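You operate a simulated robot arm through the tools that you are given. There is no shell and no other tool.

You run a simulated two-armed robot. Do the job below in one go: nothing can be reset, and whatever is moved stays where it is left.

## Task
Clear damp trap and cream tub off the long board, then oil its patch.
Fine: trap and tub go onto the blue mat; load the teal oil brush at the purple oil pot; it goes back. Get no paint, oil, glue, grit or seed on the floor or down a drain. Spill a teaspoon at most; pinch, break and dent nothing; leave nothing switched on. Set down upright: teal oil brush. A coat counts when it lies all over at full strength: go over it till it gets no stronger.

It is judged by the outcome, as a careful person would: the job done as asked, and still so three seconds after it is handed in. It fails if anything else is knocked over, pushed out of place, dropped, spilled or broken.

## Robot
Two 7-joint arms with fingered hands on one trunk that stands fixed in place. Base frame: the origin is at the foot of the trunk, x ahead of it, y to its left, z up. Lengths are in m, angles in degrees, forces in N, time in s.
The left shoulder is at [0.02, 0.269, 1.172], the right one opposite. Payload 5 kg a hand.
The tool frame of a hand sits at the grasp point between the pads (the TCP): z along the fingers, y along the line on which they close. The tips reach 0.042 m beyond it. The gripper opens to 0.208 m. The gripper's body begins 0.119 m behind the TCP. The gripper is a hand of 4 fingers: y runs from the thumb to the fingers, the wrist lies at [0, 0, -0.317] in the tool frame.
Orientation is that of the tool frame in the base frame, as a unit quaternion [w, x, y, z]. With the fingers straight down and closing along the base's y, the tool's x points along the base's -x, its y along +y and its z along -z.

## Interface
- The arms move only by the tool arm_command. It takes "left_targets", "right_targets" or both (then of equal length, played together; a hand with none holds still); each is a list of rows, each a list of 6 numbers: the shift along the base's x, y, z in m, then the turn, a rotation vector about the base's x, y, z in degrees. In form: [[dx, dy, dz, rx, ry, rz], ...]. A call has 1 to 20 rows; each row is the pose to reach, as a shift and turn from the pose commanded when the call began. A row lasts 0.2 s, in which the tool goes at most 0.05 m and 8.6 degrees; a call with a longer step from one row to the next is refused whole. A pose out of reach is approached as far as the arm can. The call stops where the force on the tool passes 40 N (or 10 N more than at its start, if that is more) or the arm is blocked; 0.2 s more then pass. In this call time passes only in rows, and 0.2 s behind the last. It gives the time, the measured TCP pose, the force on the tool (base axes), the opening and the grip force at its end, in the units of the frame above (readings bear some noise), with the torque about the TCP (base axes, N m) and any sound that the robot's microphone picked up.
- Cameras (640 x 400 px; columns grow to the right, rows downward): "scene" is now at [0.1493, 0.0456, 1.4404]; the picture's right is [0.49, -0.87, 0.00], its down [-0.47, -0.27, -0.84] and it looks along [0.73, 0.41, -0.54] (base axes); focal length 315 px, centre (320, 200). "left" rides on the left gripper at [-0.093, 0.001, -0.146] in its tool frame; the picture's right is [-0.02, -1.00, 0.00], its down [0.84, -0.01, -0.54] and it looks along [0.54, -0.01, 0.84] (tool axes); focal length 280 px, centre (320, 200). "right" rides on the right gripper at [0.094, 0.001, -0.146] in its tool frame; the picture's right is [-0.01, 1.00, 0.00], its down [-0.84, -0.01, -0.54] and it looks along [-0.54, -0.01, 0.84] (tool axes); focal length 280 px, centre (320, 200). There is no depth. A picture from a camera that has moved, and an enlarged one, comes with that camera's place and axes in the base frame and with its lens.
- get_image(camera): a new picture of that camera. The clock stands still meanwhile.
- lift_body(by): slides the trunk up (or, below 0, down) by that many m; the arms and the scene camera ride with it, the base frame stays. It gives what a move gives, with no picture.
- finger_targets(finger1, finger2, finger3, thumb_bend, hand): sets how far each is bent, from 0 (flat) to 100 (curled in); at 30 the hand is open as for a grip, at 70 the pads meet at the TCP. One left out holds its place. A second passes; each finger stops where it meets its share of the squeeze, and holds until it gets a number again. It is the only way to open and close the hand. It gives what a move gives, with no picture; readings hold the bend of each and the force on the fingers (four entries, about 0 where the hand has none), thumb and palm.
- pan_tilt(pan, tilt): turns the head with the scene camera to pan (to the left, within 80 degrees either way) and tilt (down, from -29 to 69), counted from straight ahead of the robot. It gives what a move gives.
- zoom(camera, box): a new picture of the part [left, top, right, bottom] of that camera's present view, enlarged. The clock stands still meanwhile.
- job_done(): hands the job in; it is judged then, once.

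Nothing tells you positions but the pictures and the camera data. Unless the task says otherwise, let go and move clear before handing in.

The tools are called after ">>>" by a JSON object that holds its "api" and its "payload". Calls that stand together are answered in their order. arm_command: Moves the arms, as the interface text tells. Its arguments: {"type":"object","properties":{"left_targets":{"type":"array","items":{"type":"array","items":{"type":"number"}}},"right_targets":{"type":"array","items":{"type":"array","items":{"type":"number"}}}},"required":[]} The other tools are called the same way: lift_body (by) slides the trunk up or down; finger_targets (finger1, finger2, finger3, thumb_bend, hand) moves the fingers one by one; pan_tilt (pan, tilt) turns the head that bears the scene camera; get_image (camera) takes a picture; zoom (camera, box) takes an enlarged picture of a part of a camera's view; job_done () hands the job in.

At the start:

```text
clock: 0.0
left_ee_pos: [0.5629, 0.5999, 1.1226]
left_tcp_rot: [0.0, -0.221, 0.975, 0.0]
left_contact_force: [0.2, -0.5, -0.1]
left_torque: [0.0, 0.01, 0.02]
left_width: 0.2079
left_gripper_force: 0.1
left_shape: jaw
left_bend: [30.0, 30.0, 30.0, 30.0]
left_finger forces: [0.1, 0.1, 0.0, 0.0, 0.1, 0.0]
right_ee_pos: [0.6754, -0.0, 1.1911]
right_tcp_rot: [0.001, -0.22, 0.975, 0.0]
right_contact_force: [-0.7, -0.5, 0.4]
right_torque: [0.0, -0.02, -0.01]
right_width: 0.2079
right_gripper_force: 0.1
right_shape: jaw
right_bend: [30.0, 30.0, 30.0, 30.0]
right_finger forces: [0.0, 0.0, 0.1, 0.0, 0.1, 0.1]
trunk travel left (down, up): [-0.55, 0.071]
head pan, tilt: [29.3, 32.9]
```

scene: 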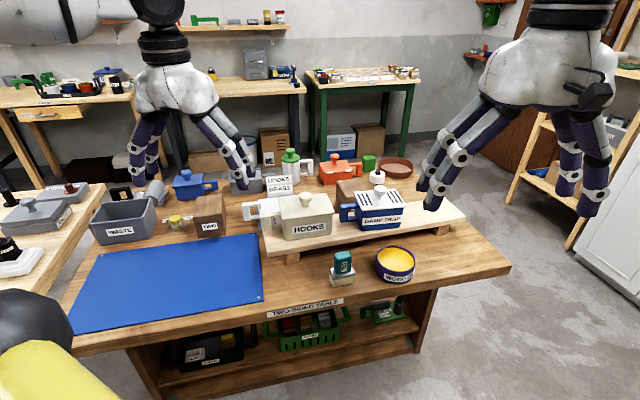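
right: 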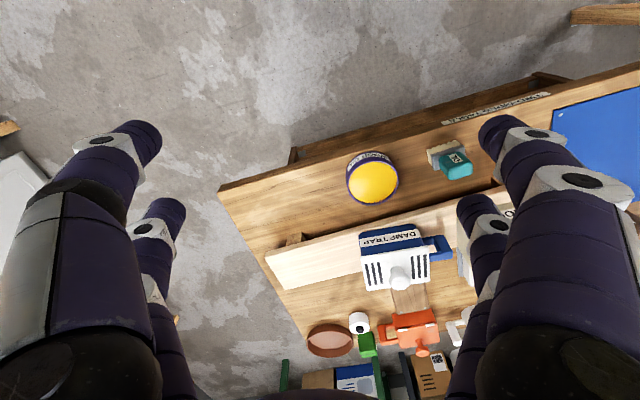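
left: 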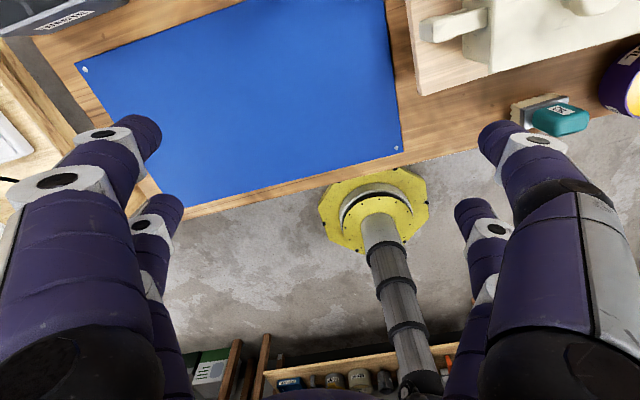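

I see a wooden table with a pale long board carrying a cream tub ("HOOKS") and a white/blue "DAMP TRAP", a blue mat at left, a teal brush and a purple pot with yellow content in front. I'll look closer before moving.

>>> {"api": "zoom", "payload": {"camera": "scene", "box": [220, 140, 480, 302]}}

>>> {"api": "zoom", "payload": {"camera": "scene", "box": [300, 220, 460, 320]}}

>>> {"api": "zoom", "payload": {"camera": "scene", "box": [60, 140, 300, 290]}}

>>> {"api": "zoom", "payload": {"camera": "right", "box": [220, 80, 640, 370]}}

```text
2.46 times, centred on (350, 221) of scene
camera zoom: at [0.1493, 0.0456, 1.4404], right [0.49, -0.87, 0.0], down [-0.47, -0.27, -0.84], along [0.73, 0.41, -0.54], focal length 776 px, centre (246, 148)
```

zoom: 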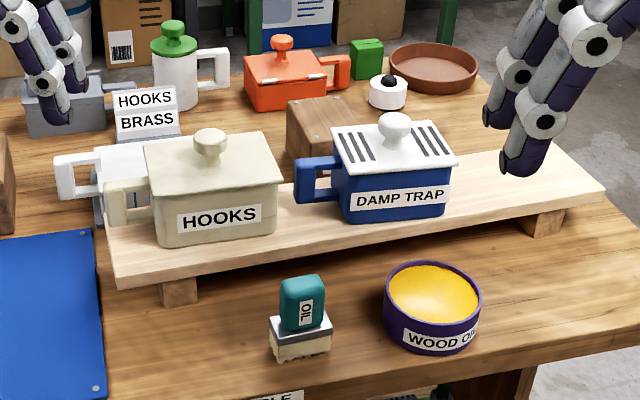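

```text
4.00 times, centred on (380, 270) of scene
camera zoom: at [0.1493, 0.0456, 1.4404], right [0.49, -0.87, 0.0], down [-0.47, -0.27, -0.84], along [0.73, 0.41, -0.54], focal length 1260 px, centre (80, -80)
```

zoom: 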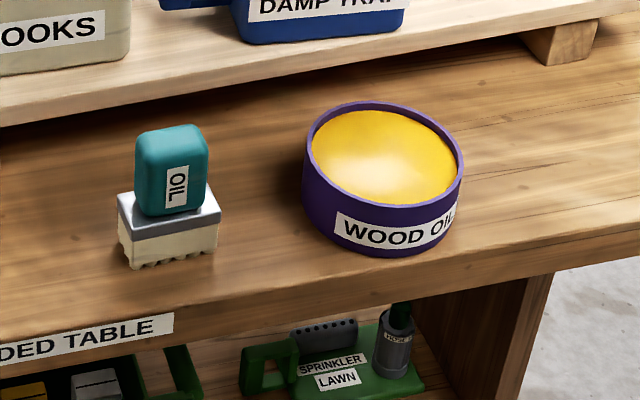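

```text
2.67 times, centred on (180, 215) of scene
camera zoom: at [0.1493, 0.0456, 1.4404], right [0.49, -0.87, 0.0], down [-0.47, -0.27, -0.84], along [0.73, 0.41, -0.54], focal length 840 px, centre (693, 160)
```

zoom: 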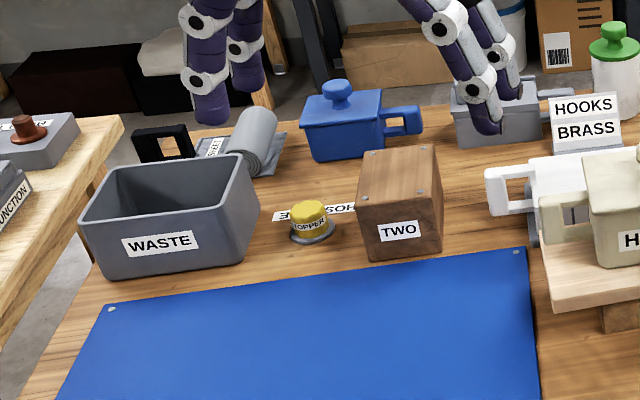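

```text
1.38 times, centred on (430, 225) of right
camera zoom: at [0.591, -0.0391, 1.3387], right [-0.42, 0.91, 0.0], down [0.77, 0.35, 0.54], along [0.49, 0.22, -0.84], focal length 387 px, centre (168, 166)
```

zoom: 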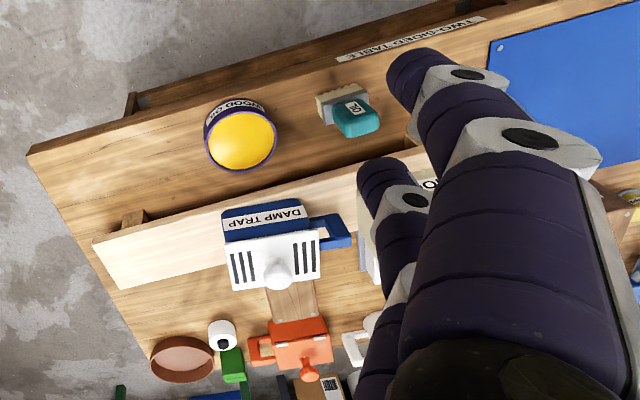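

I see the objects, with the pot rim at roughly (0.80, 0.17, 0.83). I'll turn the head for different views of the table before moving arms.

>>> {"api": "pan_tilt", "payload": {"pan": 15, "tilt": 38}}

>>> {"api": "get_image", "payload": {"camera": "scene"}}

```text
clock: 0.8
left_ee_pos: [0.5619, 0.5997, 1.1218]
left_tcp_rot: [0.0, -0.221, 0.975, 0.0]
left_contact_force: [-0.3, -0.3, -0.6]
left_torque: [0.0, 0.0, -0.01]
left_width: 0.2077
left_gripper_force: 0.0
left_shape: jaw
left_bend: [30.0, 30.0, 30.0, 30.0]
left_finger forces: [0.0, 0.1, 0.1, 0.0, 0.0, 0.1]
right_ee_pos: [0.6759, -0.001, 1.1936]
right_tcp_rot: [0.0, -0.22, 0.976, 0.001]
right_contact_force: [0.1, 0.5, -0.6]
right_torque: [0.01, 0.0, -0.03]
right_width: 0.2081
right_gripper_force: 0.0
right_shape: jaw
right_bend: [30.0, 30.0, 30.0, 30.0]
right_finger forces: [0.0, 0.1, 0.0, 0.0, 0.0, 0.0]
trunk travel left (down, up): [-0.55, 0.071]
head pan, tilt: [15.0, 38.0]
```

```text
taken
camera scene: at [0.155, 0.0244, 1.4326], right [0.26, -0.97, 0.0], down [-0.59, -0.16, -0.79], along [0.76, 0.2, -0.62], focal length 315 px, centre (320, 200)
```

scene: 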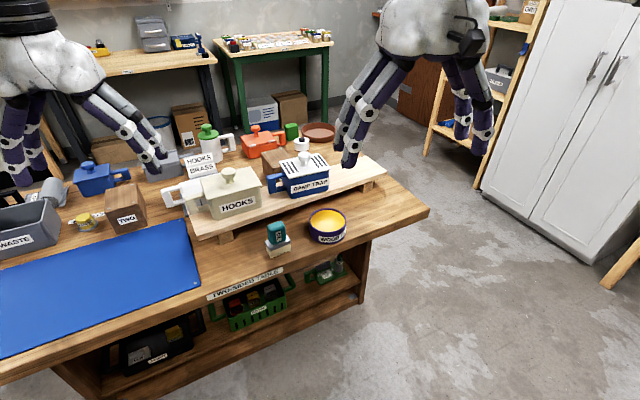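

The table is turned about 25° to the base. I'll shift the right hand's camera to look at the board and pot from another angle for triangulation.

>>> {"api": "arm_command", "payload": {"right_targets": [[-0.03, 0.03, 0.01, 0, 0, 0], [-0.06, 0.06, 0.02, 0, 0, 0], [-0.09, 0.09, 0.03, 0, 0, 0], [-0.12, 0.12, 0.04, 0, 0, 0]]}}

>>> {"api": "get_image", "payload": {"camera": "right"}}

>>> {"api": "get_image", "payload": {"camera": "scene"}}

```text
clock: 1.8
left_ee_pos: [0.5613, 0.5992, 1.1224]
left_tcp_rot: [0.0, -0.222, 0.975, 0.0]
left_contact_force: [-0.7, -0.2, 0.7]
left_torque: [-0.04, -0.1, -0.01]
left_width: 0.2079
left_gripper_force: 0.1
left_shape: jaw
left_bend: [30.0, 30.0, 30.0, 30.0]
left_finger forces: [0.1, 0.0, 0.1, 0.1, 0.0, 0.0]
right_ee_pos: [0.5539, 0.1175, 1.2347]
right_tcp_rot: [0.0, -0.22, 0.976, -0.001]
right_contact_force: [-0.9, 0.1, 0.1]
right_torque: [-0.04, -0.09, -0.02]
right_width: 0.2079
right_gripper_force: 0.0
right_shape: jaw
right_bend: [30.0, 30.0, 30.0, 30.0]
right_finger forces: [0.0, 0.0, 0.0, 0.0, 0.1, 0.0]
trunk travel left (down, up): [-0.55, 0.071]
head pan, tilt: [15.0, 38.0]
```

```text
taken
camera right: at [0.4697, 0.0804, 1.3801], right [-0.42, 0.91, 0.0], down [0.77, 0.35, 0.54], along [0.49, 0.22, -0.84], focal length 280 px, centre (320, 200)
```

right: 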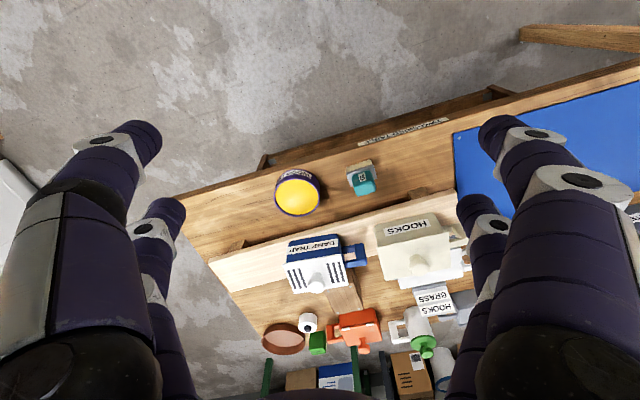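

```text
taken
camera scene: at [0.1543, 0.0247, 1.4327], right [0.26, -0.97, 0.0], down [-0.59, -0.16, -0.79], along [0.76, 0.2, -0.62], focal length 315 px, centre (320, 200)
```

scene: 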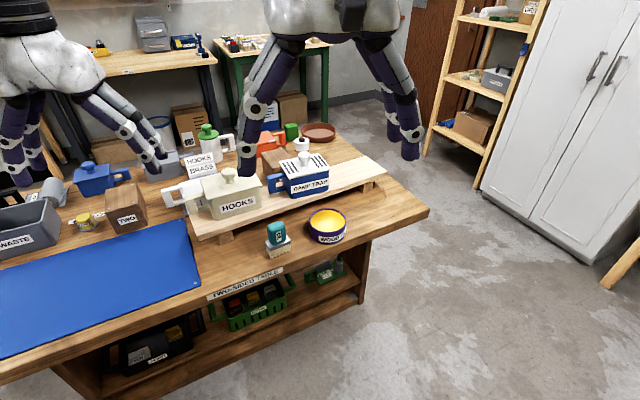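

The right camera now shows the board with both objects clear between the fingers. I'll zoom to measure.

>>> {"api": "zoom", "payload": {"camera": "right", "box": [200, 140, 360, 240]}}

>>> {"api": "zoom", "payload": {"camera": "right", "box": [260, 220, 420, 320]}}

>>> {"api": "zoom", "payload": {"camera": "right", "box": [330, 140, 490, 240]}}

>>> {"api": "zoom", "payload": {"camera": "right", "box": [350, 200, 510, 300]}}

>>> {"api": "zoom", "payload": {"camera": "scene", "box": [160, 130, 320, 230]}}

>>> {"api": "zoom", "payload": {"camera": "scene", "box": [240, 140, 400, 240]}}

```text
4.00 times, centred on (280, 190) of right
camera zoom: at [0.4697, 0.0804, 1.3801], right [-0.42, 0.91, 0.0], down [0.77, 0.35, 0.54], along [0.49, 0.22, -0.84], focal length 1122 px, centre (480, 240)
```

zoom: 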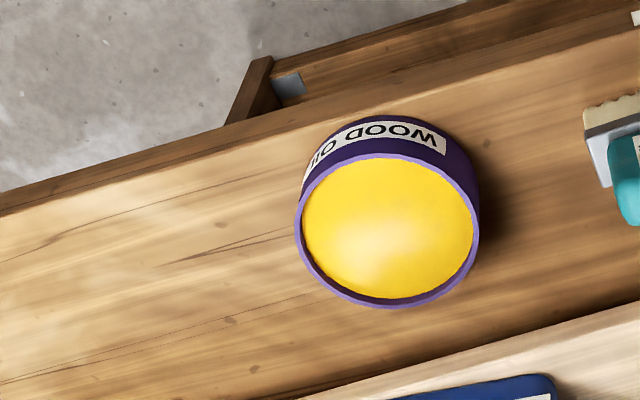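

```text
4.00 times, centred on (340, 270) of right
camera zoom: at [0.4697, 0.0804, 1.3801], right [-0.42, 0.91, 0.0], down [0.77, 0.35, 0.54], along [0.49, 0.22, -0.84], focal length 1122 px, centre (240, -80)
```

zoom: 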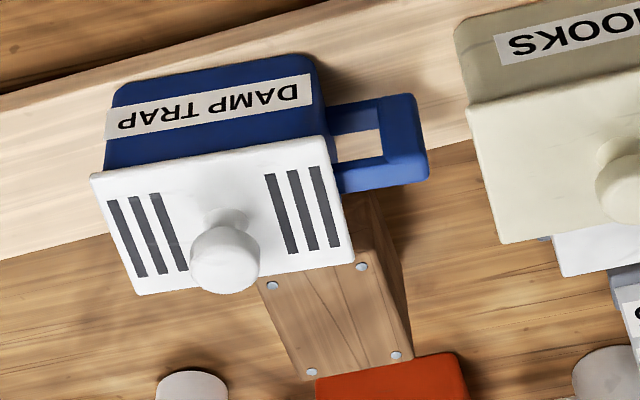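

```text
4.00 times, centred on (410, 190) of right
camera zoom: at [0.4697, 0.0804, 1.3801], right [-0.42, 0.91, 0.0], down [0.77, 0.35, 0.54], along [0.49, 0.22, -0.84], focal length 1122 px, centre (-40, 240)
```

zoom: 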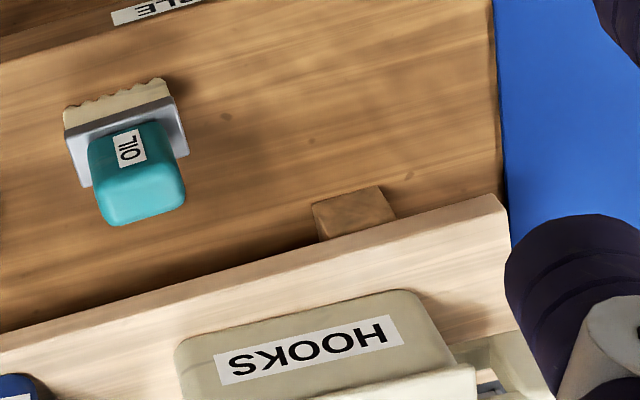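

```text
4.00 times, centred on (430, 250) of right
camera zoom: at [0.4697, 0.0804, 1.3801], right [-0.42, 0.91, 0.0], down [0.77, 0.35, 0.54], along [0.49, 0.22, -0.84], focal length 1122 px, centre (-120, 0)
```

zoom: 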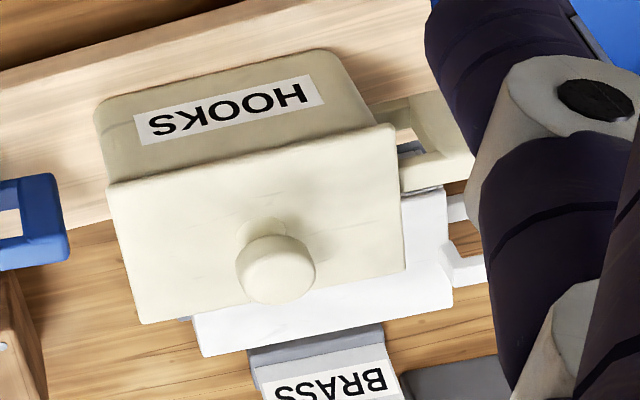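

```text
4.00 times, centred on (240, 180) of scene
camera zoom: at [0.1543, 0.0247, 1.4327], right [0.26, -0.97, 0.0], down [-0.59, -0.16, -0.79], along [0.76, 0.2, -0.62], focal length 1260 px, centre (640, 280)
```

zoom: 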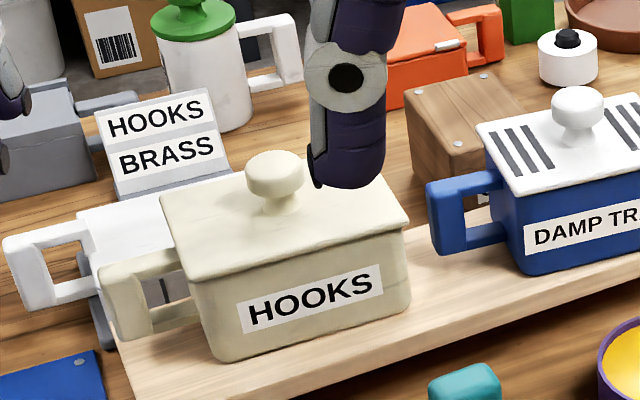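

```text
4.00 times, centred on (320, 190) of scene
camera zoom: at [0.1543, 0.0247, 1.4327], right [0.26, -0.97, 0.0], down [-0.59, -0.16, -0.79], along [0.76, 0.2, -0.62], focal length 1260 px, centre (320, 240)
```

zoom: 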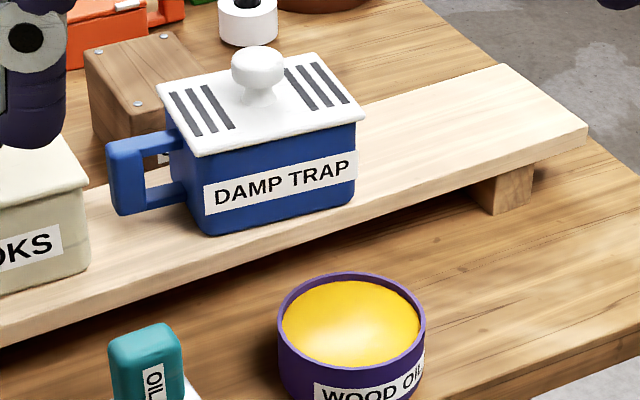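

The trap's lid centre comes out at about (0.906, 0.272), lid top z≈0.945, and the pot rim at (0.797, 0.173, 0.847). I'll look at the hand's finger layout next, since it decides how I grip.

>>> {"api": "pan_tilt", "payload": {"pan": 20, "tilt": 15}}

>>> {"api": "get_image", "payload": {"camera": "scene"}}

>>> {"api": "pan_tilt", "payload": {"pan": 45, "tilt": 38}}

>>> {"api": "get_image", "payload": {"camera": "scene"}}

```text
clock: 2.6
left_ee_pos: [0.5632, 0.5999, 1.1224]
left_tcp_rot: [0.001, -0.221, 0.975, -0.001]
left_contact_force: [0.8, 0.0, 0.4]
left_torque: [0.0, -0.01, -0.03]
left_width: 0.2077
left_gripper_force: 0.0
left_shape: jaw
left_bend: [30.0, 30.0, 30.0, 30.0]
left_finger forces: [0.1, 0.0, 0.1, 0.0, 0.1, 0.0]
right_ee_pos: [0.5561, 0.1175, 1.2327]
right_tcp_rot: [0.0, -0.22, 0.975, 0.0]
right_contact_force: [0.2, 0.3, -1.2]
right_torque: [0.01, 0.04, -0.05]
right_width: 0.2081
right_gripper_force: 0.0
right_shape: jaw
right_bend: [30.0, 30.0, 30.0, 30.0]
right_finger forces: [0.0, 0.0, 0.0, 0.1, 0.0, 0.0]
trunk travel left (down, up): [-0.55, 0.071]
head pan, tilt: [20.0, 15.0]
```

```text
taken
camera scene: at [0.1595, 0.034, 1.469], right [0.34, -0.94, 0.0], down [-0.24, -0.09, -0.97], along [0.91, 0.33, -0.26], focal length 315 px, centre (320, 200)
```

scene: 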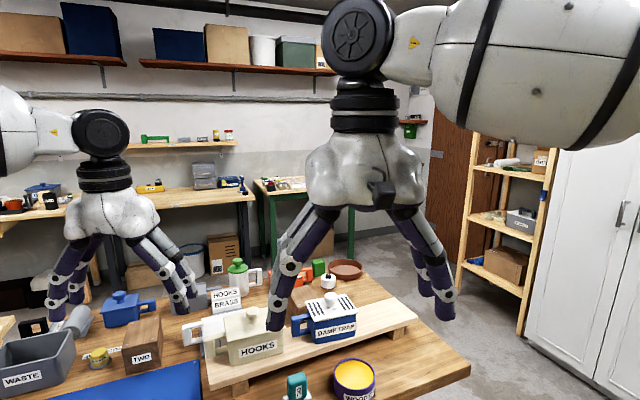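

```text
clock: 3.5
left_ee_pos: [0.5624, 0.6004, 1.1215]
left_tcp_rot: [0.0, -0.221, 0.975, 0.0]
left_contact_force: [0.2, -0.7, 0.3]
left_torque: [-0.01, 0.01, 0.0]
left_width: 0.2079
left_gripper_force: 0.2
left_shape: jaw
left_bend: [30.0, 30.0, 30.0, 30.0]
left_finger forces: [0.1, 0.0, 0.1, 0.0, 0.1, 0.0]
right_ee_pos: [0.5555, 0.1187, 1.2339]
right_tcp_rot: [0.0, -0.22, 0.975, 0.0]
right_contact_force: [-0.3, -0.2, 0.2]
right_torque: [-0.01, 0.03, -0.01]
right_width: 0.2081
right_gripper_force: 0.0
right_shape: jaw
right_bend: [30.0, 30.0, 30.0, 30.0]
right_finger forces: [0.1, 0.1, 0.0, 0.0, 0.0, 0.0]
trunk travel left (down, up): [-0.55, 0.071]
head pan, tilt: [45.0, 38.0]
```

```text
taken
camera scene: at [0.1328, 0.063, 1.4326], right [0.71, -0.71, 0.0], down [-0.44, -0.43, -0.79], along [0.56, 0.56, -0.62], focal length 315 px, centre (320, 200)
```

scene: 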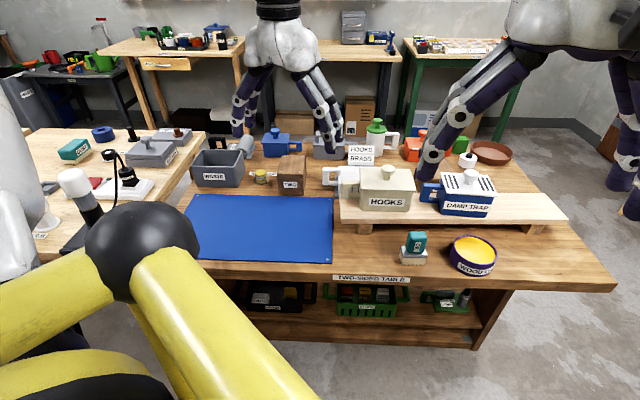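

The hand shows two finger pairs; I'll close the empty right hand to see where the pads actually meet.

>>> {"api": "finger_targets", "payload": {"hand": "right", "finger1": 60, "finger2": 60, "finger3": 60, "thumb_bend": 60}}

>>> {"api": "get_image", "payload": {"camera": "right"}}

>>> {"api": "pan_tilt", "payload": {"pan": 10, "tilt": 20}}

>>> {"api": "get_image", "payload": {"camera": "scene"}}

```text
clock: 4.5
left_ee_pos: [0.5612, 0.6006, 1.1225]
left_tcp_rot: [0.0, -0.22, 0.975, 0.0]
left_contact_force: [-0.4, 0.3, 0.3]
left_torque: [-0.05, -0.01, 0.01]
left_width: 0.2076
left_gripper_force: 0.1
left_shape: jaw
left_bend: [30.0, 30.0, 30.0, 30.0]
left_finger forces: [0.1, 0.0, 0.0, 0.1, 0.0, 0.0]
right_ee_pos: [0.5549, 0.1187, 1.2342]
right_tcp_rot: [0.0, -0.22, 0.975, 0.001]
right_contact_force: [0.7, -0.1, 1.5]
right_torque: [0.01, -0.01, -0.05]
right_width: 0.0607
right_gripper_force: 0.0
right_shape: fingers
right_bend: [60.0, 60.0, 60.0, 60.0]
right_finger forces: [0.0, 0.0, 0.0, 0.0, 0.1, 0.1]
trunk travel left (down, up): [-0.55, 0.071]
head pan, tilt: [45.0, 38.0]
```

```text
taken
camera right: at [0.4709, 0.0797, 1.3798], right [-0.42, 0.91, 0.0], down [0.77, 0.35, 0.54], along [0.49, 0.22, -0.84], focal length 280 px, centre (320, 200)
```

right: 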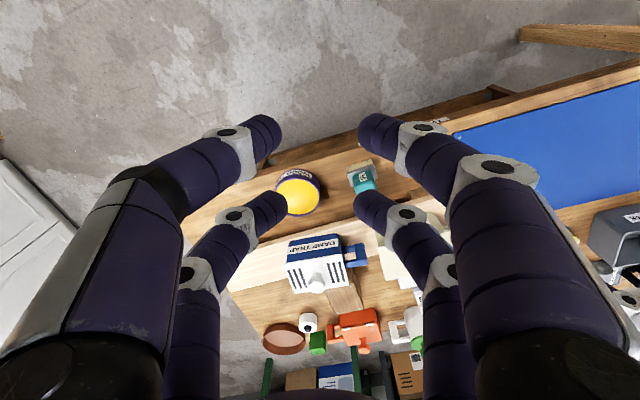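

```text
clock: 5.5
left_ee_pos: [0.5624, 0.6005, 1.1211]
left_tcp_rot: [0.0, -0.221, 0.975, 0.0]
left_contact_force: [0.2, 0.4, 0.2]
left_torque: [0.0, 0.02, 0.02]
left_width: 0.2081
left_gripper_force: 0.1
left_shape: jaw
left_bend: [30.0, 30.0, 30.0, 30.0]
left_finger forces: [0.1, 0.0, 0.0, 0.0, 0.0, 0.0]
right_ee_pos: [0.5561, 0.1188, 1.2341]
right_tcp_rot: [0.0, -0.22, 0.976, 0.0]
right_contact_force: [-0.7, -0.5, -0.2]
right_torque: [-0.01, 0.0, 0.01]
right_width: 0.0606
right_gripper_force: 0.0
right_shape: fingers
right_bend: [60.0, 60.0, 60.0, 60.0]
right_finger forces: [0.0, 0.0, 0.0, 0.1, 0.1, 0.1]
trunk travel left (down, up): [-0.55, 0.071]
head pan, tilt: [10.0, 20.0]
```

```text
taken
camera scene: at [0.1633, 0.0183, 1.4609], right [0.17, -0.98, 0.0], down [-0.34, -0.06, -0.94], along [0.93, 0.16, -0.34], focal length 315 px, centre (320, 200)
```

scene: 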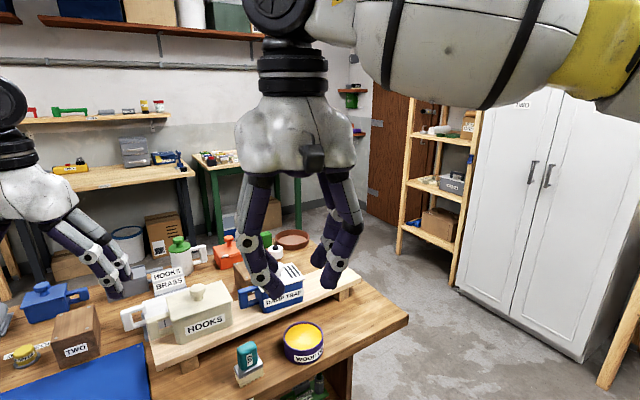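

The visible fingers sit at tool x≈±0.033, two on each side. I'll flex them individually to learn which is which.

>>> {"api": "finger_targets", "payload": {"hand": "right", "finger1": 30, "finger2": 45}}

>>> {"api": "get_image", "payload": {"camera": "right"}}

>>> {"api": "finger_targets", "payload": {"hand": "right", "finger1": 60, "finger2": 60, "thumb_bend": 30}}

>>> {"api": "get_image", "payload": {"camera": "right"}}

```text
clock: 6.5
left_ee_pos: [0.5624, 0.6008, 1.1218]
left_tcp_rot: [0.0, -0.221, 0.975, 0.0]
left_contact_force: [0.6, -0.4, -0.6]
left_torque: [0.0, -0.01, 0.02]
left_width: 0.2077
left_gripper_force: 0.1
left_shape: jaw
left_bend: [30.0, 30.0, 30.0, 30.0]
left_finger forces: [0.1, 0.1, 0.1, 0.1, 0.1, 0.1]
right_ee_pos: [0.5554, 0.1181, 1.2348]
right_tcp_rot: [0.0, -0.22, 0.976, 0.001]
right_contact_force: [0.2, -0.5, -0.5]
right_torque: [0.0, 0.03, -0.01]
right_width: 0.1393
right_gripper_force: 0.0
right_shape: fingers
right_bend: [30.0, 45.0, 60.0, 60.0]
right_finger forces: [0.0, 0.1, 0.0, 0.1, 0.1, 0.0]
trunk travel left (down, up): [-0.55, 0.071]
head pan, tilt: [10.0, 20.0]
```

```text
taken
camera right: at [0.4709, 0.0797, 1.3798], right [-0.42, 0.91, 0.0], down [0.77, 0.35, 0.54], along [0.49, 0.22, -0.84], focal length 280 px, centre (320, 200)
```

right: 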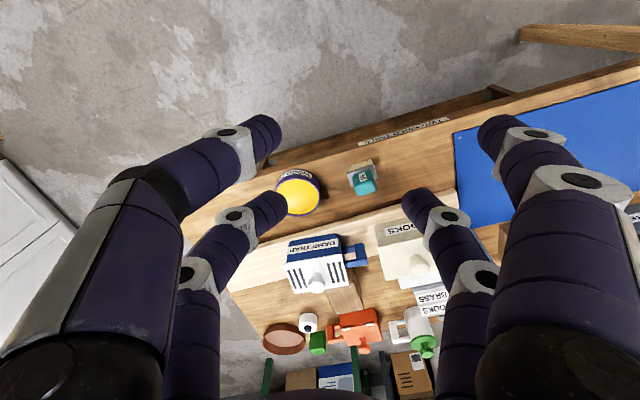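

```text
clock: 7.5
left_ee_pos: [0.5625, 0.601, 1.1214]
left_tcp_rot: [0.0, -0.221, 0.975, 0.0]
left_contact_force: [-0.6, 0.5, -0.4]
left_torque: [-0.01, 0.03, 0.04]
left_width: 0.2076
left_gripper_force: 0.0
left_shape: jaw
left_bend: [30.0, 30.0, 30.0, 30.0]
left_finger forces: [0.1, 0.0, 0.0, 0.1, 0.0, 0.0]
right_ee_pos: [0.5559, 0.1184, 1.2336]
right_tcp_rot: [0.0, -0.22, 0.976, 0.0]
right_contact_force: [1.0, -0.1, 0.0]
right_torque: [-0.01, -0.01, -0.02]
right_width: 0.1397
right_gripper_force: 0.1
right_shape: fingers
right_bend: [60.0, 60.0, 60.0, 30.0]
right_finger forces: [0.1, 0.0, 0.0, 0.1, 0.0, 0.0]
trunk travel left (down, up): [-0.55, 0.071]
head pan, tilt: [10.0, 20.0]
```

```text
taken
camera right: at [0.4709, 0.0797, 1.3798], right [-0.42, 0.91, 0.0], down [0.77, 0.35, 0.54], along [0.49, 0.22, -0.84], focal length 280 px, centre (320, 200)
```

right: 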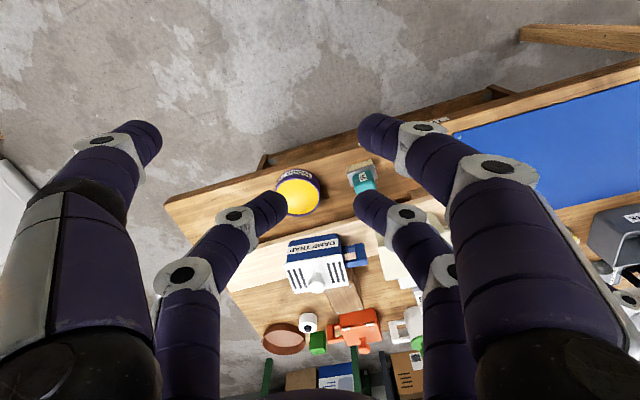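

Mapping learned: it is a 2×2 hand (finger1/2 on +y, thumb/finger3 on −y). I'll open the right hand and park it to the right, and bring the left hand's camera over the board with its closing line across the board.

>>> {"api": "finger_targets", "payload": {"hand": "right", "finger1": 30, "finger2": 30, "finger3": 30, "thumb_bend": 30}}

>>> {"api": "arm_command", "payload": {"right_targets": [[-0.01, -0.045, 0.0, 0, 0, 0], [-0.02, -0.09, 0.0, 0, 0, 0], [-0.03, -0.135, 0.0, 0, 0, 0], [-0.04, -0.18, 0.0, 0, 0, 0], [-0.05, -0.225, 0.0, 0, 0, 0], [-0.06, -0.27, 0.0, 0, 0, 0], [-0.07, -0.315, 0.0, 0, 0, 0], [-0.08, -0.36, 0, 0, 0, 0], [-0.09, -0.4, 0, 0, 0, 0]]}}

>>> {"api": "arm_command", "payload": {"left_targets": [[0.02, -0.03, 0.01, 0, 0, -8], [0.04, -0.06, 0.02, 0, 0, -16], [0.06, -0.09, 0.03, 0, 0, -24], [0.08, -0.12, 0.04, 0, 0, -32], [0.1, -0.15, 0.05, 0, 0, -40], [0.12, -0.18, 0.05, 0, 0, -48], [0.14, -0.21, 0.05, 0, 0, -56], [0.16, -0.24, 0.05, 0, 0, -64], [0.18, -0.27, 0.05, 0, 0, -72], [0.2, -0.3, 0.05, 0, 0, -75.5]]}}

>>> {"api": "get_image", "payload": {"camera": "left"}}

```text
clock: 8.5
left_ee_pos: [0.5626, 0.5999, 1.1224]
left_tcp_rot: [0.0, -0.221, 0.975, 0.001]
left_contact_force: [0.3, -0.9, -0.9]
left_torque: [-0.04, 0.0, 0.02]
left_width: 0.2075
left_gripper_force: 0.0
left_shape: jaw
left_bend: [30.0, 30.0, 30.0, 30.0]
left_finger forces: [0.0, 0.1, 0.0, 0.1, 0.0, 0.0]
right_ee_pos: [0.5544, 0.1189, 1.2334]
right_tcp_rot: [0.0, -0.22, 0.976, 0.0]
right_contact_force: [-0.1, -0.6, 0.9]
right_torque: [0.04, 0.01, 0.0]
right_width: 0.2183
right_gripper_force: 0.1
right_shape: fingers
right_bend: [30.0, 30.0, 30.0, 30.0]
right_finger forces: [0.0, 0.0, 0.2, 0.1, 0.0, 0.0]
trunk travel left (down, up): [-0.55, 0.071]
head pan, tilt: [10.0, 20.0]
```

```text
clock: 10.5
left_ee_pos: [0.5615, 0.5982, 1.1233]
left_tcp_rot: [0.001, -0.221, 0.975, 0.0]
left_contact_force: [0.3, -0.6, 1.6]
left_torque: [0.15, -0.03, -0.04]
left_width: 0.2076
left_gripper_force: 0.1
left_shape: jaw
left_bend: [30.0, 30.0, 30.0, 30.0]
left_finger forces: [0.1, 0.1, 0.1, 0.0, 0.0, 0.0]
right_ee_pos: [0.4668, -0.2821, 1.2317]
right_tcp_rot: [-0.001, -0.22, 0.975, -0.001]
right_contact_force: [0.0, -1.6, 0.8]
right_torque: [0.09, -0.02, -0.02]
right_width: 0.2184
right_gripper_force: 0.1
right_shape: fingers
right_bend: [30.0, 30.0, 30.0, 30.0]
right_finger forces: [0.1, 0.1, 0.0, 0.0, 0.1, 0.0]
trunk travel left (down, up): [-0.55, 0.071]
head pan, tilt: [10.0, 20.0]
```

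```text
clock: 12.7
left_ee_pos: [0.76, 0.3016, 1.1687]
left_tcp_rot: [-0.002, 0.422, 0.906, 0.0]
left_contact_force: [0.4, -0.7, -4.7]
left_torque: [0.0, 0.2, -0.02]
left_width: 0.2079
left_gripper_force: 0.1
left_shape: jaw
left_bend: [30.0, 30.0, 30.0, 30.0]
left_finger forces: [0.0, 0.0, 0.0, 0.1, 0.1, 0.0]
right_ee_pos: [0.4675, -0.2806, 1.2317]
right_tcp_rot: [0.0, -0.22, 0.975, 0.0]
right_contact_force: [-1.0, -0.5, 0.4]
right_torque: [0.03, -0.07, 0.01]
right_width: 0.2184
right_gripper_force: 0.0
right_shape: fingers
right_bend: [30.0, 30.0, 30.0, 30.0]
right_finger forces: [0.0, 0.0, 0.0, 0.0, 0.0, 0.0]
trunk travel left (down, up): [-0.55, 0.071]
head pan, tilt: [10.0, 20.0]
```

```text
taken
camera left: at [0.823, 0.2294, 1.3138], right [-0.76, -0.65, 0.0], down [-0.55, 0.64, 0.54], along [-0.36, 0.41, -0.84], focal length 280 px, centre (320, 200)
```

left: 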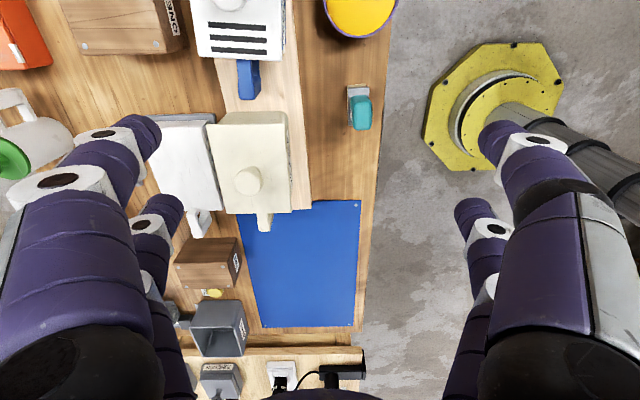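

Excellent overhead view: the table's normal is about 41° and the left hand is nearly aligned with it. I'll zoom for gaps around both objects.

>>> {"api": "zoom", "payload": {"camera": "left", "box": [140, 0, 400, 162]}}

>>> {"api": "zoom", "payload": {"camera": "left", "box": [140, 90, 400, 252]}}

>>> {"api": "zoom", "payload": {"camera": "left", "box": [160, 190, 420, 352]}}

```text
2.46 times, centred on (270, 81) of left
camera zoom: at [0.823, 0.2294, 1.3138], right [-0.76, -0.65, 0.0], down [-0.55, 0.64, 0.54], along [-0.36, 0.41, -0.84], focal length 690 px, centre (443, 493)
```

zoom: 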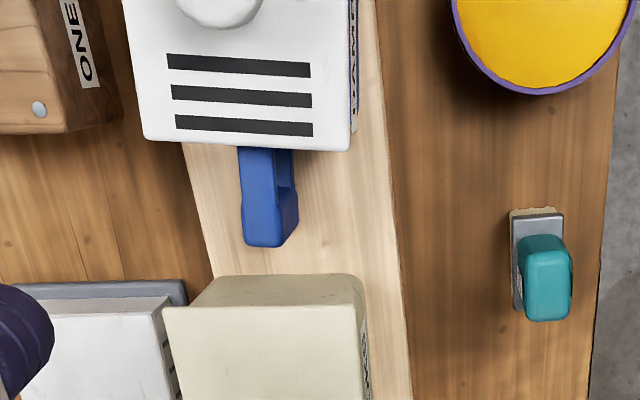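

```text
2.46 times, centred on (270, 171) of left
camera zoom: at [0.823, 0.2294, 1.3138], right [-0.76, -0.65, 0.0], down [-0.55, 0.64, 0.54], along [-0.36, 0.41, -0.84], focal length 690 px, centre (443, 271)
```

zoom: 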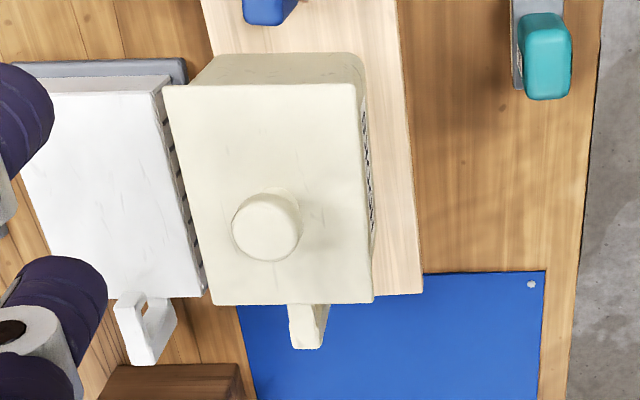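

```text
2.46 times, centred on (290, 271) of left
camera zoom: at [0.823, 0.2294, 1.3138], right [-0.76, -0.65, 0.0], down [-0.55, 0.64, 0.54], along [-0.36, 0.41, -0.84], focal length 690 px, centre (394, 25)
```

zoom: 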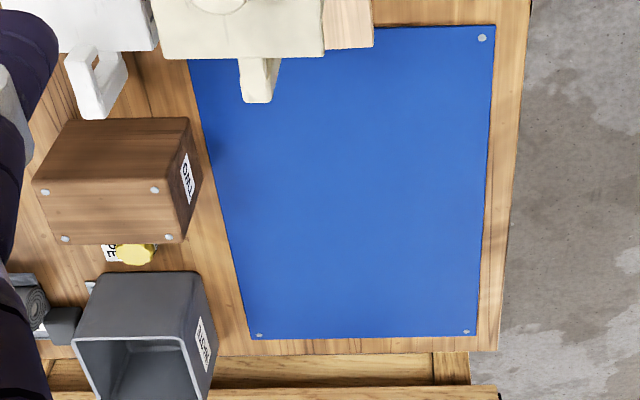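

Table z≈0.80, board top z≈0.865; trap centre ≈(0.906, 0.272) with yaw ≈38°, tub centre ≈(0.772, 0.441). I'll partly close the left hand (to ~0.15 wide) and hover over the trap to check alignment, gripping front-to-back.

>>> {"api": "finger_targets", "payload": {"hand": "left", "finger1": 40, "finger2": 40, "finger3": 40, "thumb_bend": 40}}

>>> {"api": "arm_command", "payload": {"left_targets": [[0.036, -0.007, -0.005, 0, 0, -0.6], [0.072, -0.014, -0.01, 0, 0, -1.2], [0.108, -0.021, -0.015, 0, 0, -1.8], [0.1433, -0.028, -0.022, 0, 0, -2.3]]}}

>>> {"api": "pan_tilt", "payload": {"pan": 25, "tilt": 30}}

>>> {"api": "get_image", "payload": {"camera": "left"}}

>>> {"api": "get_image", "payload": {"camera": "scene"}}

```text
clock: 13.7
left_ee_pos: [0.758, 0.301, 1.1729]
left_tcp_rot: [0.001, 0.422, 0.907, 0.0]
left_contact_force: [0.9, 0.7, 0.2]
left_torque: [-0.01, -0.02, -0.01]
left_width: 0.167
left_gripper_force: 0.0
left_shape: fingers
left_bend: [40.0, 40.0, 40.0, 40.0]
left_finger forces: [0.0, 0.0, 0.0, 0.1, 0.1, 0.0]
right_ee_pos: [0.4672, -0.2786, 1.2319]
right_tcp_rot: [0.0, -0.22, 0.976, 0.001]
right_contact_force: [0.3, -0.2, 0.8]
right_torque: [-0.02, -0.02, 0.01]
right_width: 0.2183
right_gripper_force: 0.0
right_shape: fingers
right_bend: [30.0, 30.0, 30.0, 30.0]
right_finger forces: [0.1, 0.0, 0.1, 0.0, 0.0, 0.1]
trunk travel left (down, up): [-0.55, 0.071]
head pan, tilt: [10.0, 20.0]
```

```text
clock: 14.7
left_ee_pos: [0.7588, 0.3013, 1.1729]
left_tcp_rot: [-0.001, 0.422, 0.907, 0.0]
left_contact_force: [0.8, -0.9, 1.5]
left_torque: [0.0, 0.03, 0.0]
left_width: 0.167
left_gripper_force: 0.2
left_shape: fingers
left_bend: [40.0, 40.0, 40.0, 40.0]
left_finger forces: [0.1, 0.0, 0.1, 0.0, 0.0, 0.0]
left hand out of reach, approached as far as the arm can: row 1, 2, 3, 4
right_ee_pos: [0.4674, -0.2792, 1.2312]
right_tcp_rot: [0.0, -0.22, 0.976, 0.001]
right_contact_force: [0.7, 0.7, 0.3]
right_torque: [-0.01, -0.03, 0.01]
right_width: 0.2184
right_gripper_force: 0.3
right_shape: fingers
right_bend: [30.0, 30.0, 30.0, 30.0]
right_finger forces: [0.1, 0.1, 0.0, 0.0, 0.1, 0.1]
trunk travel left (down, up): [-0.55, 0.071]
head pan, tilt: [10.0, 20.0]
```

```text
clock: 15.5
left_ee_pos: [0.7589, 0.3006, 1.1717]
left_tcp_rot: [0.0, 0.422, 0.907, 0.0]
left_contact_force: [-0.8, -0.5, 0.7]
left_torque: [0.01, -0.03, 0.05]
left_width: 0.1668
left_gripper_force: 0.0
left_shape: fingers
left_bend: [40.0, 40.0, 40.0, 40.0]
left_finger forces: [0.1, 0.0, 0.0, 0.0, 0.0, 0.0]
right_ee_pos: [0.4684, -0.2813, 1.232]
right_tcp_rot: [0.001, -0.219, 0.976, 0.001]
right_contact_force: [0.4, 0.8, 0.3]
right_torque: [-0.03, -0.01, -0.01]
right_width: 0.2184
right_gripper_force: 0.1
right_shape: fingers
right_bend: [30.0, 30.0, 30.0, 30.0]
right_finger forces: [0.0, 0.0, 0.0, 0.0, 0.0, 0.0]
trunk travel left (down, up): [-0.55, 0.071]
head pan, tilt: [25.0, 30.0]
```

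```text
taken
camera left: at [0.8214, 0.2287, 1.3188], right [-0.76, -0.65, 0.0], down [-0.55, 0.64, 0.54], along [-0.35, 0.41, -0.84], focal length 280 px, centre (320, 200)
```

left: 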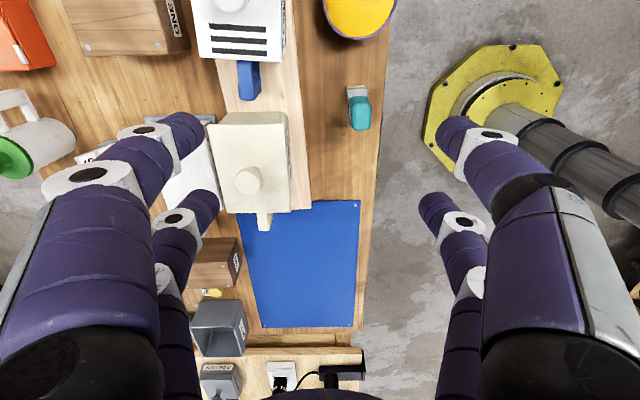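

```text
taken
camera scene: at [0.1536, 0.0401, 1.4449], right [0.42, -0.91, 0.0], down [-0.45, -0.21, -0.87], along [0.79, 0.37, -0.5], focal length 315 px, centre (320, 200)
```

scene: 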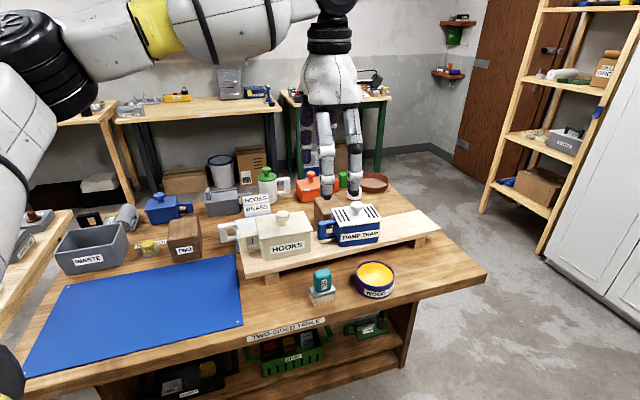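

The trap is beyond reach in this hand orientation, so I'll turn the hand to the natural yaw (closing along the board, handle passing between the finger pair) and raise the trunk a little for reach.

>>> {"api": "arm_command", "payload": {"left_targets": [[0, 0, 0, 0, 0, 8], [0, 0, 0, 0, 0, 16], [0, 0, 0, 0, 0, 24], [0, 0, 0, 0, 0, 32], [0, 0, 0, 0, 0, 40], [0, 0, 0, 0, 0, 48], [0, 0, 0, 0, 0, 56], [0, 0, 0, 0, 0, 64], [0, 0, 0, 0, 0, 72], [0, 0, 0, 0, 0, 80], [0, 0, 0, 0, 0, 87.7]]}}

>>> {"api": "lift_body", "payload": {"by": 0.06}}

>>> {"api": "get_image", "payload": {"camera": "left"}}

```text
clock: 17.9
left_ee_pos: [0.7579, 0.3061, 1.1644]
left_tcp_rot: [0.0, -0.305, 0.952, 0.0]
left_contact_force: [0.4, 0.5, 0.6]
left_torque: [0.0, -0.02, -0.02]
left_width: 0.167
left_gripper_force: 0.2
left_shape: fingers
left_bend: [40.0, 40.0, 40.0, 40.0]
left_finger forces: [0.1, 0.0, 0.0, 0.1, 0.0, 0.0]
right_ee_pos: [0.4679, -0.28, 1.2323]
right_tcp_rot: [0.001, -0.22, 0.975, 0.0]
right_contact_force: [0.2, -0.6, -0.4]
right_torque: [0.01, 0.03, -0.01]
right_width: 0.2183
right_gripper_force: 0.0
right_shape: fingers
right_bend: [30.0, 30.0, 30.0, 30.0]
right_finger forces: [0.0, 0.1, 0.0, 0.1, 0.1, 0.0]
trunk travel left (down, up): [-0.55, 0.071]
head pan, tilt: [25.0, 30.0]
```

```text
clock: 18.9
left_ee_pos: [0.7581, 0.3048, 1.2243]
left_tcp_rot: [0.0, -0.304, 0.953, 0.0]
left_contact_force: [0.7, 1.0, 0.0]
left_torque: [0.02, 0.04, -0.01]
left_width: 0.1671
left_gripper_force: 0.0
left_shape: fingers
left_bend: [40.0, 40.0, 40.0, 40.0]
left_finger forces: [0.1, 0.0, 0.1, 0.0, 0.0, 0.0]
right_ee_pos: [0.4651, -0.2808, 1.2917]
right_tcp_rot: [0.0, -0.22, 0.976, 0.0]
right_contact_force: [0.1, 0.2, 0.4]
right_torque: [0.01, 0.05, 0.0]
right_width: 0.2184
right_gripper_force: 0.0
right_shape: fingers
right_bend: [30.0, 30.0, 30.0, 30.0]
right_finger forces: [0.0, 0.1, 0.0, 0.0, 0.1, 0.0]
trunk travel left (down, up): [-0.61, 0.011]
head pan, tilt: [25.0, 30.0]
```

```text
taken
camera left: at [0.8356, 0.3589, 1.3707], right [0.59, -0.81, 0.0], down [-0.68, -0.5, 0.54], along [-0.43, -0.32, -0.84], focal length 280 px, centre (320, 200)
```

left: 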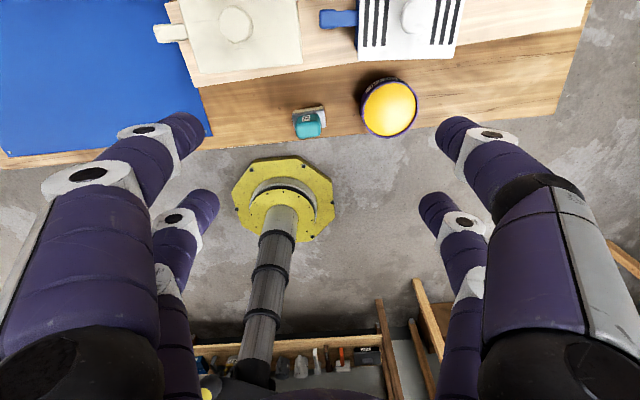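

The hand is now at yaw ≈125°. I'll add a 10° forward tilt and hover over the trap at z≈1.08 to test reach.

>>> {"api": "arm_command", "payload": {"left_targets": [[0.0246, -0.0055, -0.024, 1.0, -1.4, 0.4], [0.0492, -0.011, -0.048, 2.0, -2.8, 0.8], [0.0738, -0.0165, -0.072, 3.0, -4.2, 1.2], [0.0983, -0.022, -0.096, 4.0, -5.6, 1.5], [0.1229, -0.0275, -0.12, 5.0, -7.0, 1.9], [0.1475, -0.033, -0.144, 5.8, -8.15, 2.2]]}}

>>> {"api": "get_image", "payload": {"camera": "left"}}

>>> {"api": "get_image", "payload": {"camera": "scene"}}

```text
clock: 20.3
left_ee_pos: [0.8354, 0.3272, 1.0804]
left_tcp_rot: [0.087, -0.321, 0.943, 0.021]
left_contact_force: [0.4, 0.3, 0.6]
left_torque: [-0.01, -0.04, 0.03]
left_width: 0.1665
left_gripper_force: 0.0
left_shape: fingers
left_bend: [40.0, 40.0, 40.0, 40.0]
left_finger forces: [0.0, 0.0, 0.0, 0.0, 0.0, 0.0]
left hand out of reach, approached as far as the arm can: row 1, 2, 3, 4, 5, 6
right_ee_pos: [0.4649, -0.2802, 1.2931]
right_tcp_rot: [0.001, -0.22, 0.976, 0.0]
right_contact_force: [-0.7, -0.5, 0.3]
right_torque: [-0.05, -0.06, -0.02]
right_width: 0.2184
right_gripper_force: 0.1
right_shape: fingers
right_bend: [30.0, 30.0, 30.0, 30.0]
right_finger forces: [0.0, 0.0, 0.0, 0.1, 0.0, 0.0]
trunk travel left (down, up): [-0.61, 0.011]
head pan, tilt: [25.0, 30.0]
```

```text
taken
camera left: at [0.8867, 0.3683, 1.2411], right [0.62, -0.78, 0.02], down [-0.73, -0.57, 0.38], along [-0.29, -0.25, -0.92], focal length 280 px, centre (320, 200)
```

left: 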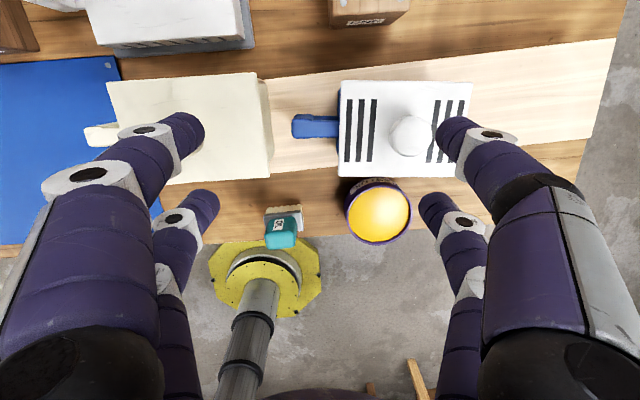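

```text
taken
camera scene: at [0.1522, 0.0404, 1.5051], right [0.42, -0.91, 0.0], down [-0.45, -0.21, -0.87], along [0.79, 0.37, -0.5], focal length 315 px, centre (320, 200)
```

scene: 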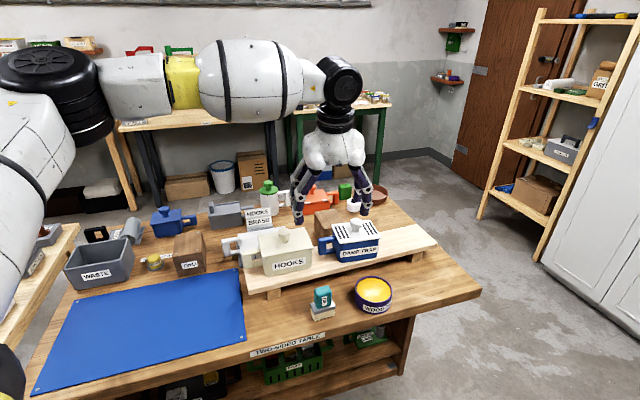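

Reach is the limit here (wrist ≈0.79 m from shoulder), so I'll tilt the hand further forward, to about 25°, and try the trap hover again a bit lower.

>>> {"api": "arm_command", "payload": {"left_targets": [[0, 0, 0, 3.06, -3.96, 0], [0, 0, 0, 6.1, -7.9, 0], [0, 0, 0, 9.17, -11.87, 0], [0.0175, -0.0138, -0.01, 9.17, -11.87, 0], [0.035, -0.0275, -0.02, 9.17, -11.87, 0], [0.0525, -0.0413, -0.03, 9.17, -11.87, 0], [0.07, -0.055, -0.04, 9.17, -11.87, 0]]}}

>>> {"api": "get_image", "payload": {"camera": "left"}}

>>> {"api": "get_image", "payload": {"camera": "scene"}}

```text
clock: 21.9
left_ee_pos: [0.8493, 0.3329, 1.0629]
left_tcp_rot: [0.206, -0.314, 0.924, 0.067]
left_contact_force: [-0.4, -0.2, -0.3]
left_torque: [0.01, 0.0, 0.01]
left_width: 0.1669
left_gripper_force: 0.1
left_shape: fingers
left_bend: [40.0, 40.0, 40.0, 40.0]
left_finger forces: [0.1, 0.0, 0.0, 0.0, 0.1, 0.1]
left hand out of reach, approached as far as the arm can: row 4, 5, 6, 7
right_ee_pos: [0.4648, -0.2802, 1.2931]
right_tcp_rot: [0.001, -0.22, 0.975, 0.0]
right_contact_force: [-0.9, -0.2, -0.8]
right_torque: [0.03, 0.0, 0.0]
right_width: 0.2185
right_gripper_force: 0.1
right_shape: fingers
right_bend: [30.0, 30.0, 30.0, 30.0]
right_finger forces: [0.0, 0.0, 0.0, 0.0, 0.0, 0.0]
trunk travel left (down, up): [-0.61, 0.011]
head pan, tilt: [25.0, 30.0]
```

```text
taken
camera left: at [0.867, 0.3467, 1.2366], right [0.62, -0.79, 0.01], down [-0.78, -0.61, 0.13], along [-0.1, -0.09, -0.99], focal length 280 px, centre (320, 200)
```

left: 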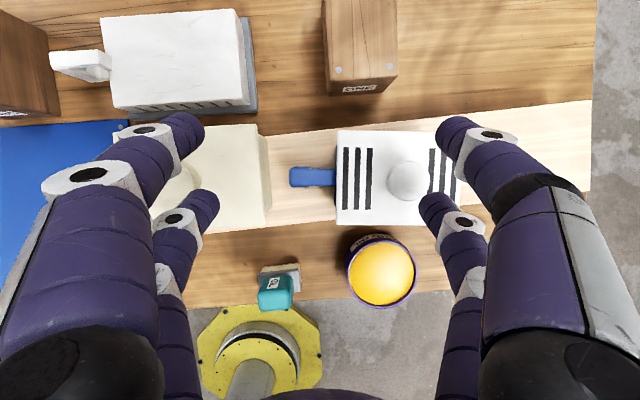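

```text
taken
camera scene: at [0.1527, 0.0401, 1.505], right [0.42, -0.91, 0.0], down [-0.45, -0.21, -0.87], along [0.78, 0.37, -0.5], focal length 315 px, centre (320, 200)
```

scene: 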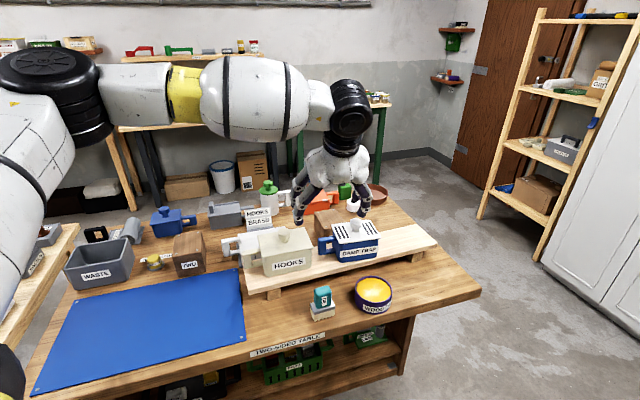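

The clamp isn't a plain radius limit; I'll probe which direction is blocked with a small sideways and downward move (still well above everything).

>>> {"api": "arm_command", "payload": {"left_targets": [[0.0, -0.02, 0.0, 0, 0, 0], [0.0, -0.04, 0.0, 0, 0, 0], [0.0, -0.06, 0.0, 0, 0, 0]]}}

>>> {"api": "arm_command", "payload": {"left_targets": [[0.02, 0.0, 0.0, 0, 0, 0], [0.04, 0.0, 0.0, 0, 0, 0]]}}

```text
clock: 22.7
left_ee_pos: [0.8273, 0.3131, 1.0677]
left_tcp_rot: [0.206, -0.313, 0.925, 0.066]
left_contact_force: [-0.4, 0.4, -0.3]
left_torque: [0.02, 0.02, 0.01]
left_width: 0.1663
left_gripper_force: 0.0
left_shape: fingers
left_bend: [40.0, 40.0, 40.0, 40.0]
left_finger forces: [0.0, 0.0, 0.0, 0.1, 0.0, 0.0]
left hand out of reach, approached as far as the arm can: row 1, 2, 3
right_ee_pos: [0.4651, -0.2799, 1.2924]
right_tcp_rot: [0.0, -0.22, 0.976, 0.0]
right_contact_force: [-0.1, 0.4, -0.1]
right_torque: [0.02, -0.01, 0.03]
right_width: 0.2179
right_gripper_force: 0.0
right_shape: fingers
right_bend: [30.0, 30.0, 30.0, 30.0]
right_finger forces: [0.0, 0.1, 0.0, 0.0, 0.0, 0.1]
trunk travel left (down, up): [-0.61, 0.011]
head pan, tilt: [25.0, 30.0]
```

```text
clock: 23.3
left_ee_pos: [0.8531, 0.3341, 1.0697]
left_tcp_rot: [0.205, -0.314, 0.924, 0.068]
left_contact_force: [0.2, -0.5, 0.3]
left_torque: [0.0, 0.02, -0.01]
left_width: 0.1666
left_gripper_force: 0.0
left_shape: fingers
left_bend: [40.0, 40.0, 40.0, 40.0]
left_finger forces: [0.1, 0.0, 0.0, 0.1, 0.0, 0.0]
left hand out of reach, approached as far as the arm can: row 1, 2
right_ee_pos: [0.4646, -0.2808, 1.2924]
right_tcp_rot: [0.0, -0.219, 0.976, 0.0]
right_contact_force: [-0.1, -0.6, -0.2]
right_torque: [-0.04, -0.01, 0.0]
right_width: 0.2185
right_gripper_force: 0.1
right_shape: fingers
right_bend: [30.0, 30.0, 30.0, 30.0]
right_finger forces: [0.0, 0.0, 0.0, 0.1, 0.1, 0.0]
trunk travel left (down, up): [-0.61, 0.011]
head pan, tilt: [25.0, 30.0]
```

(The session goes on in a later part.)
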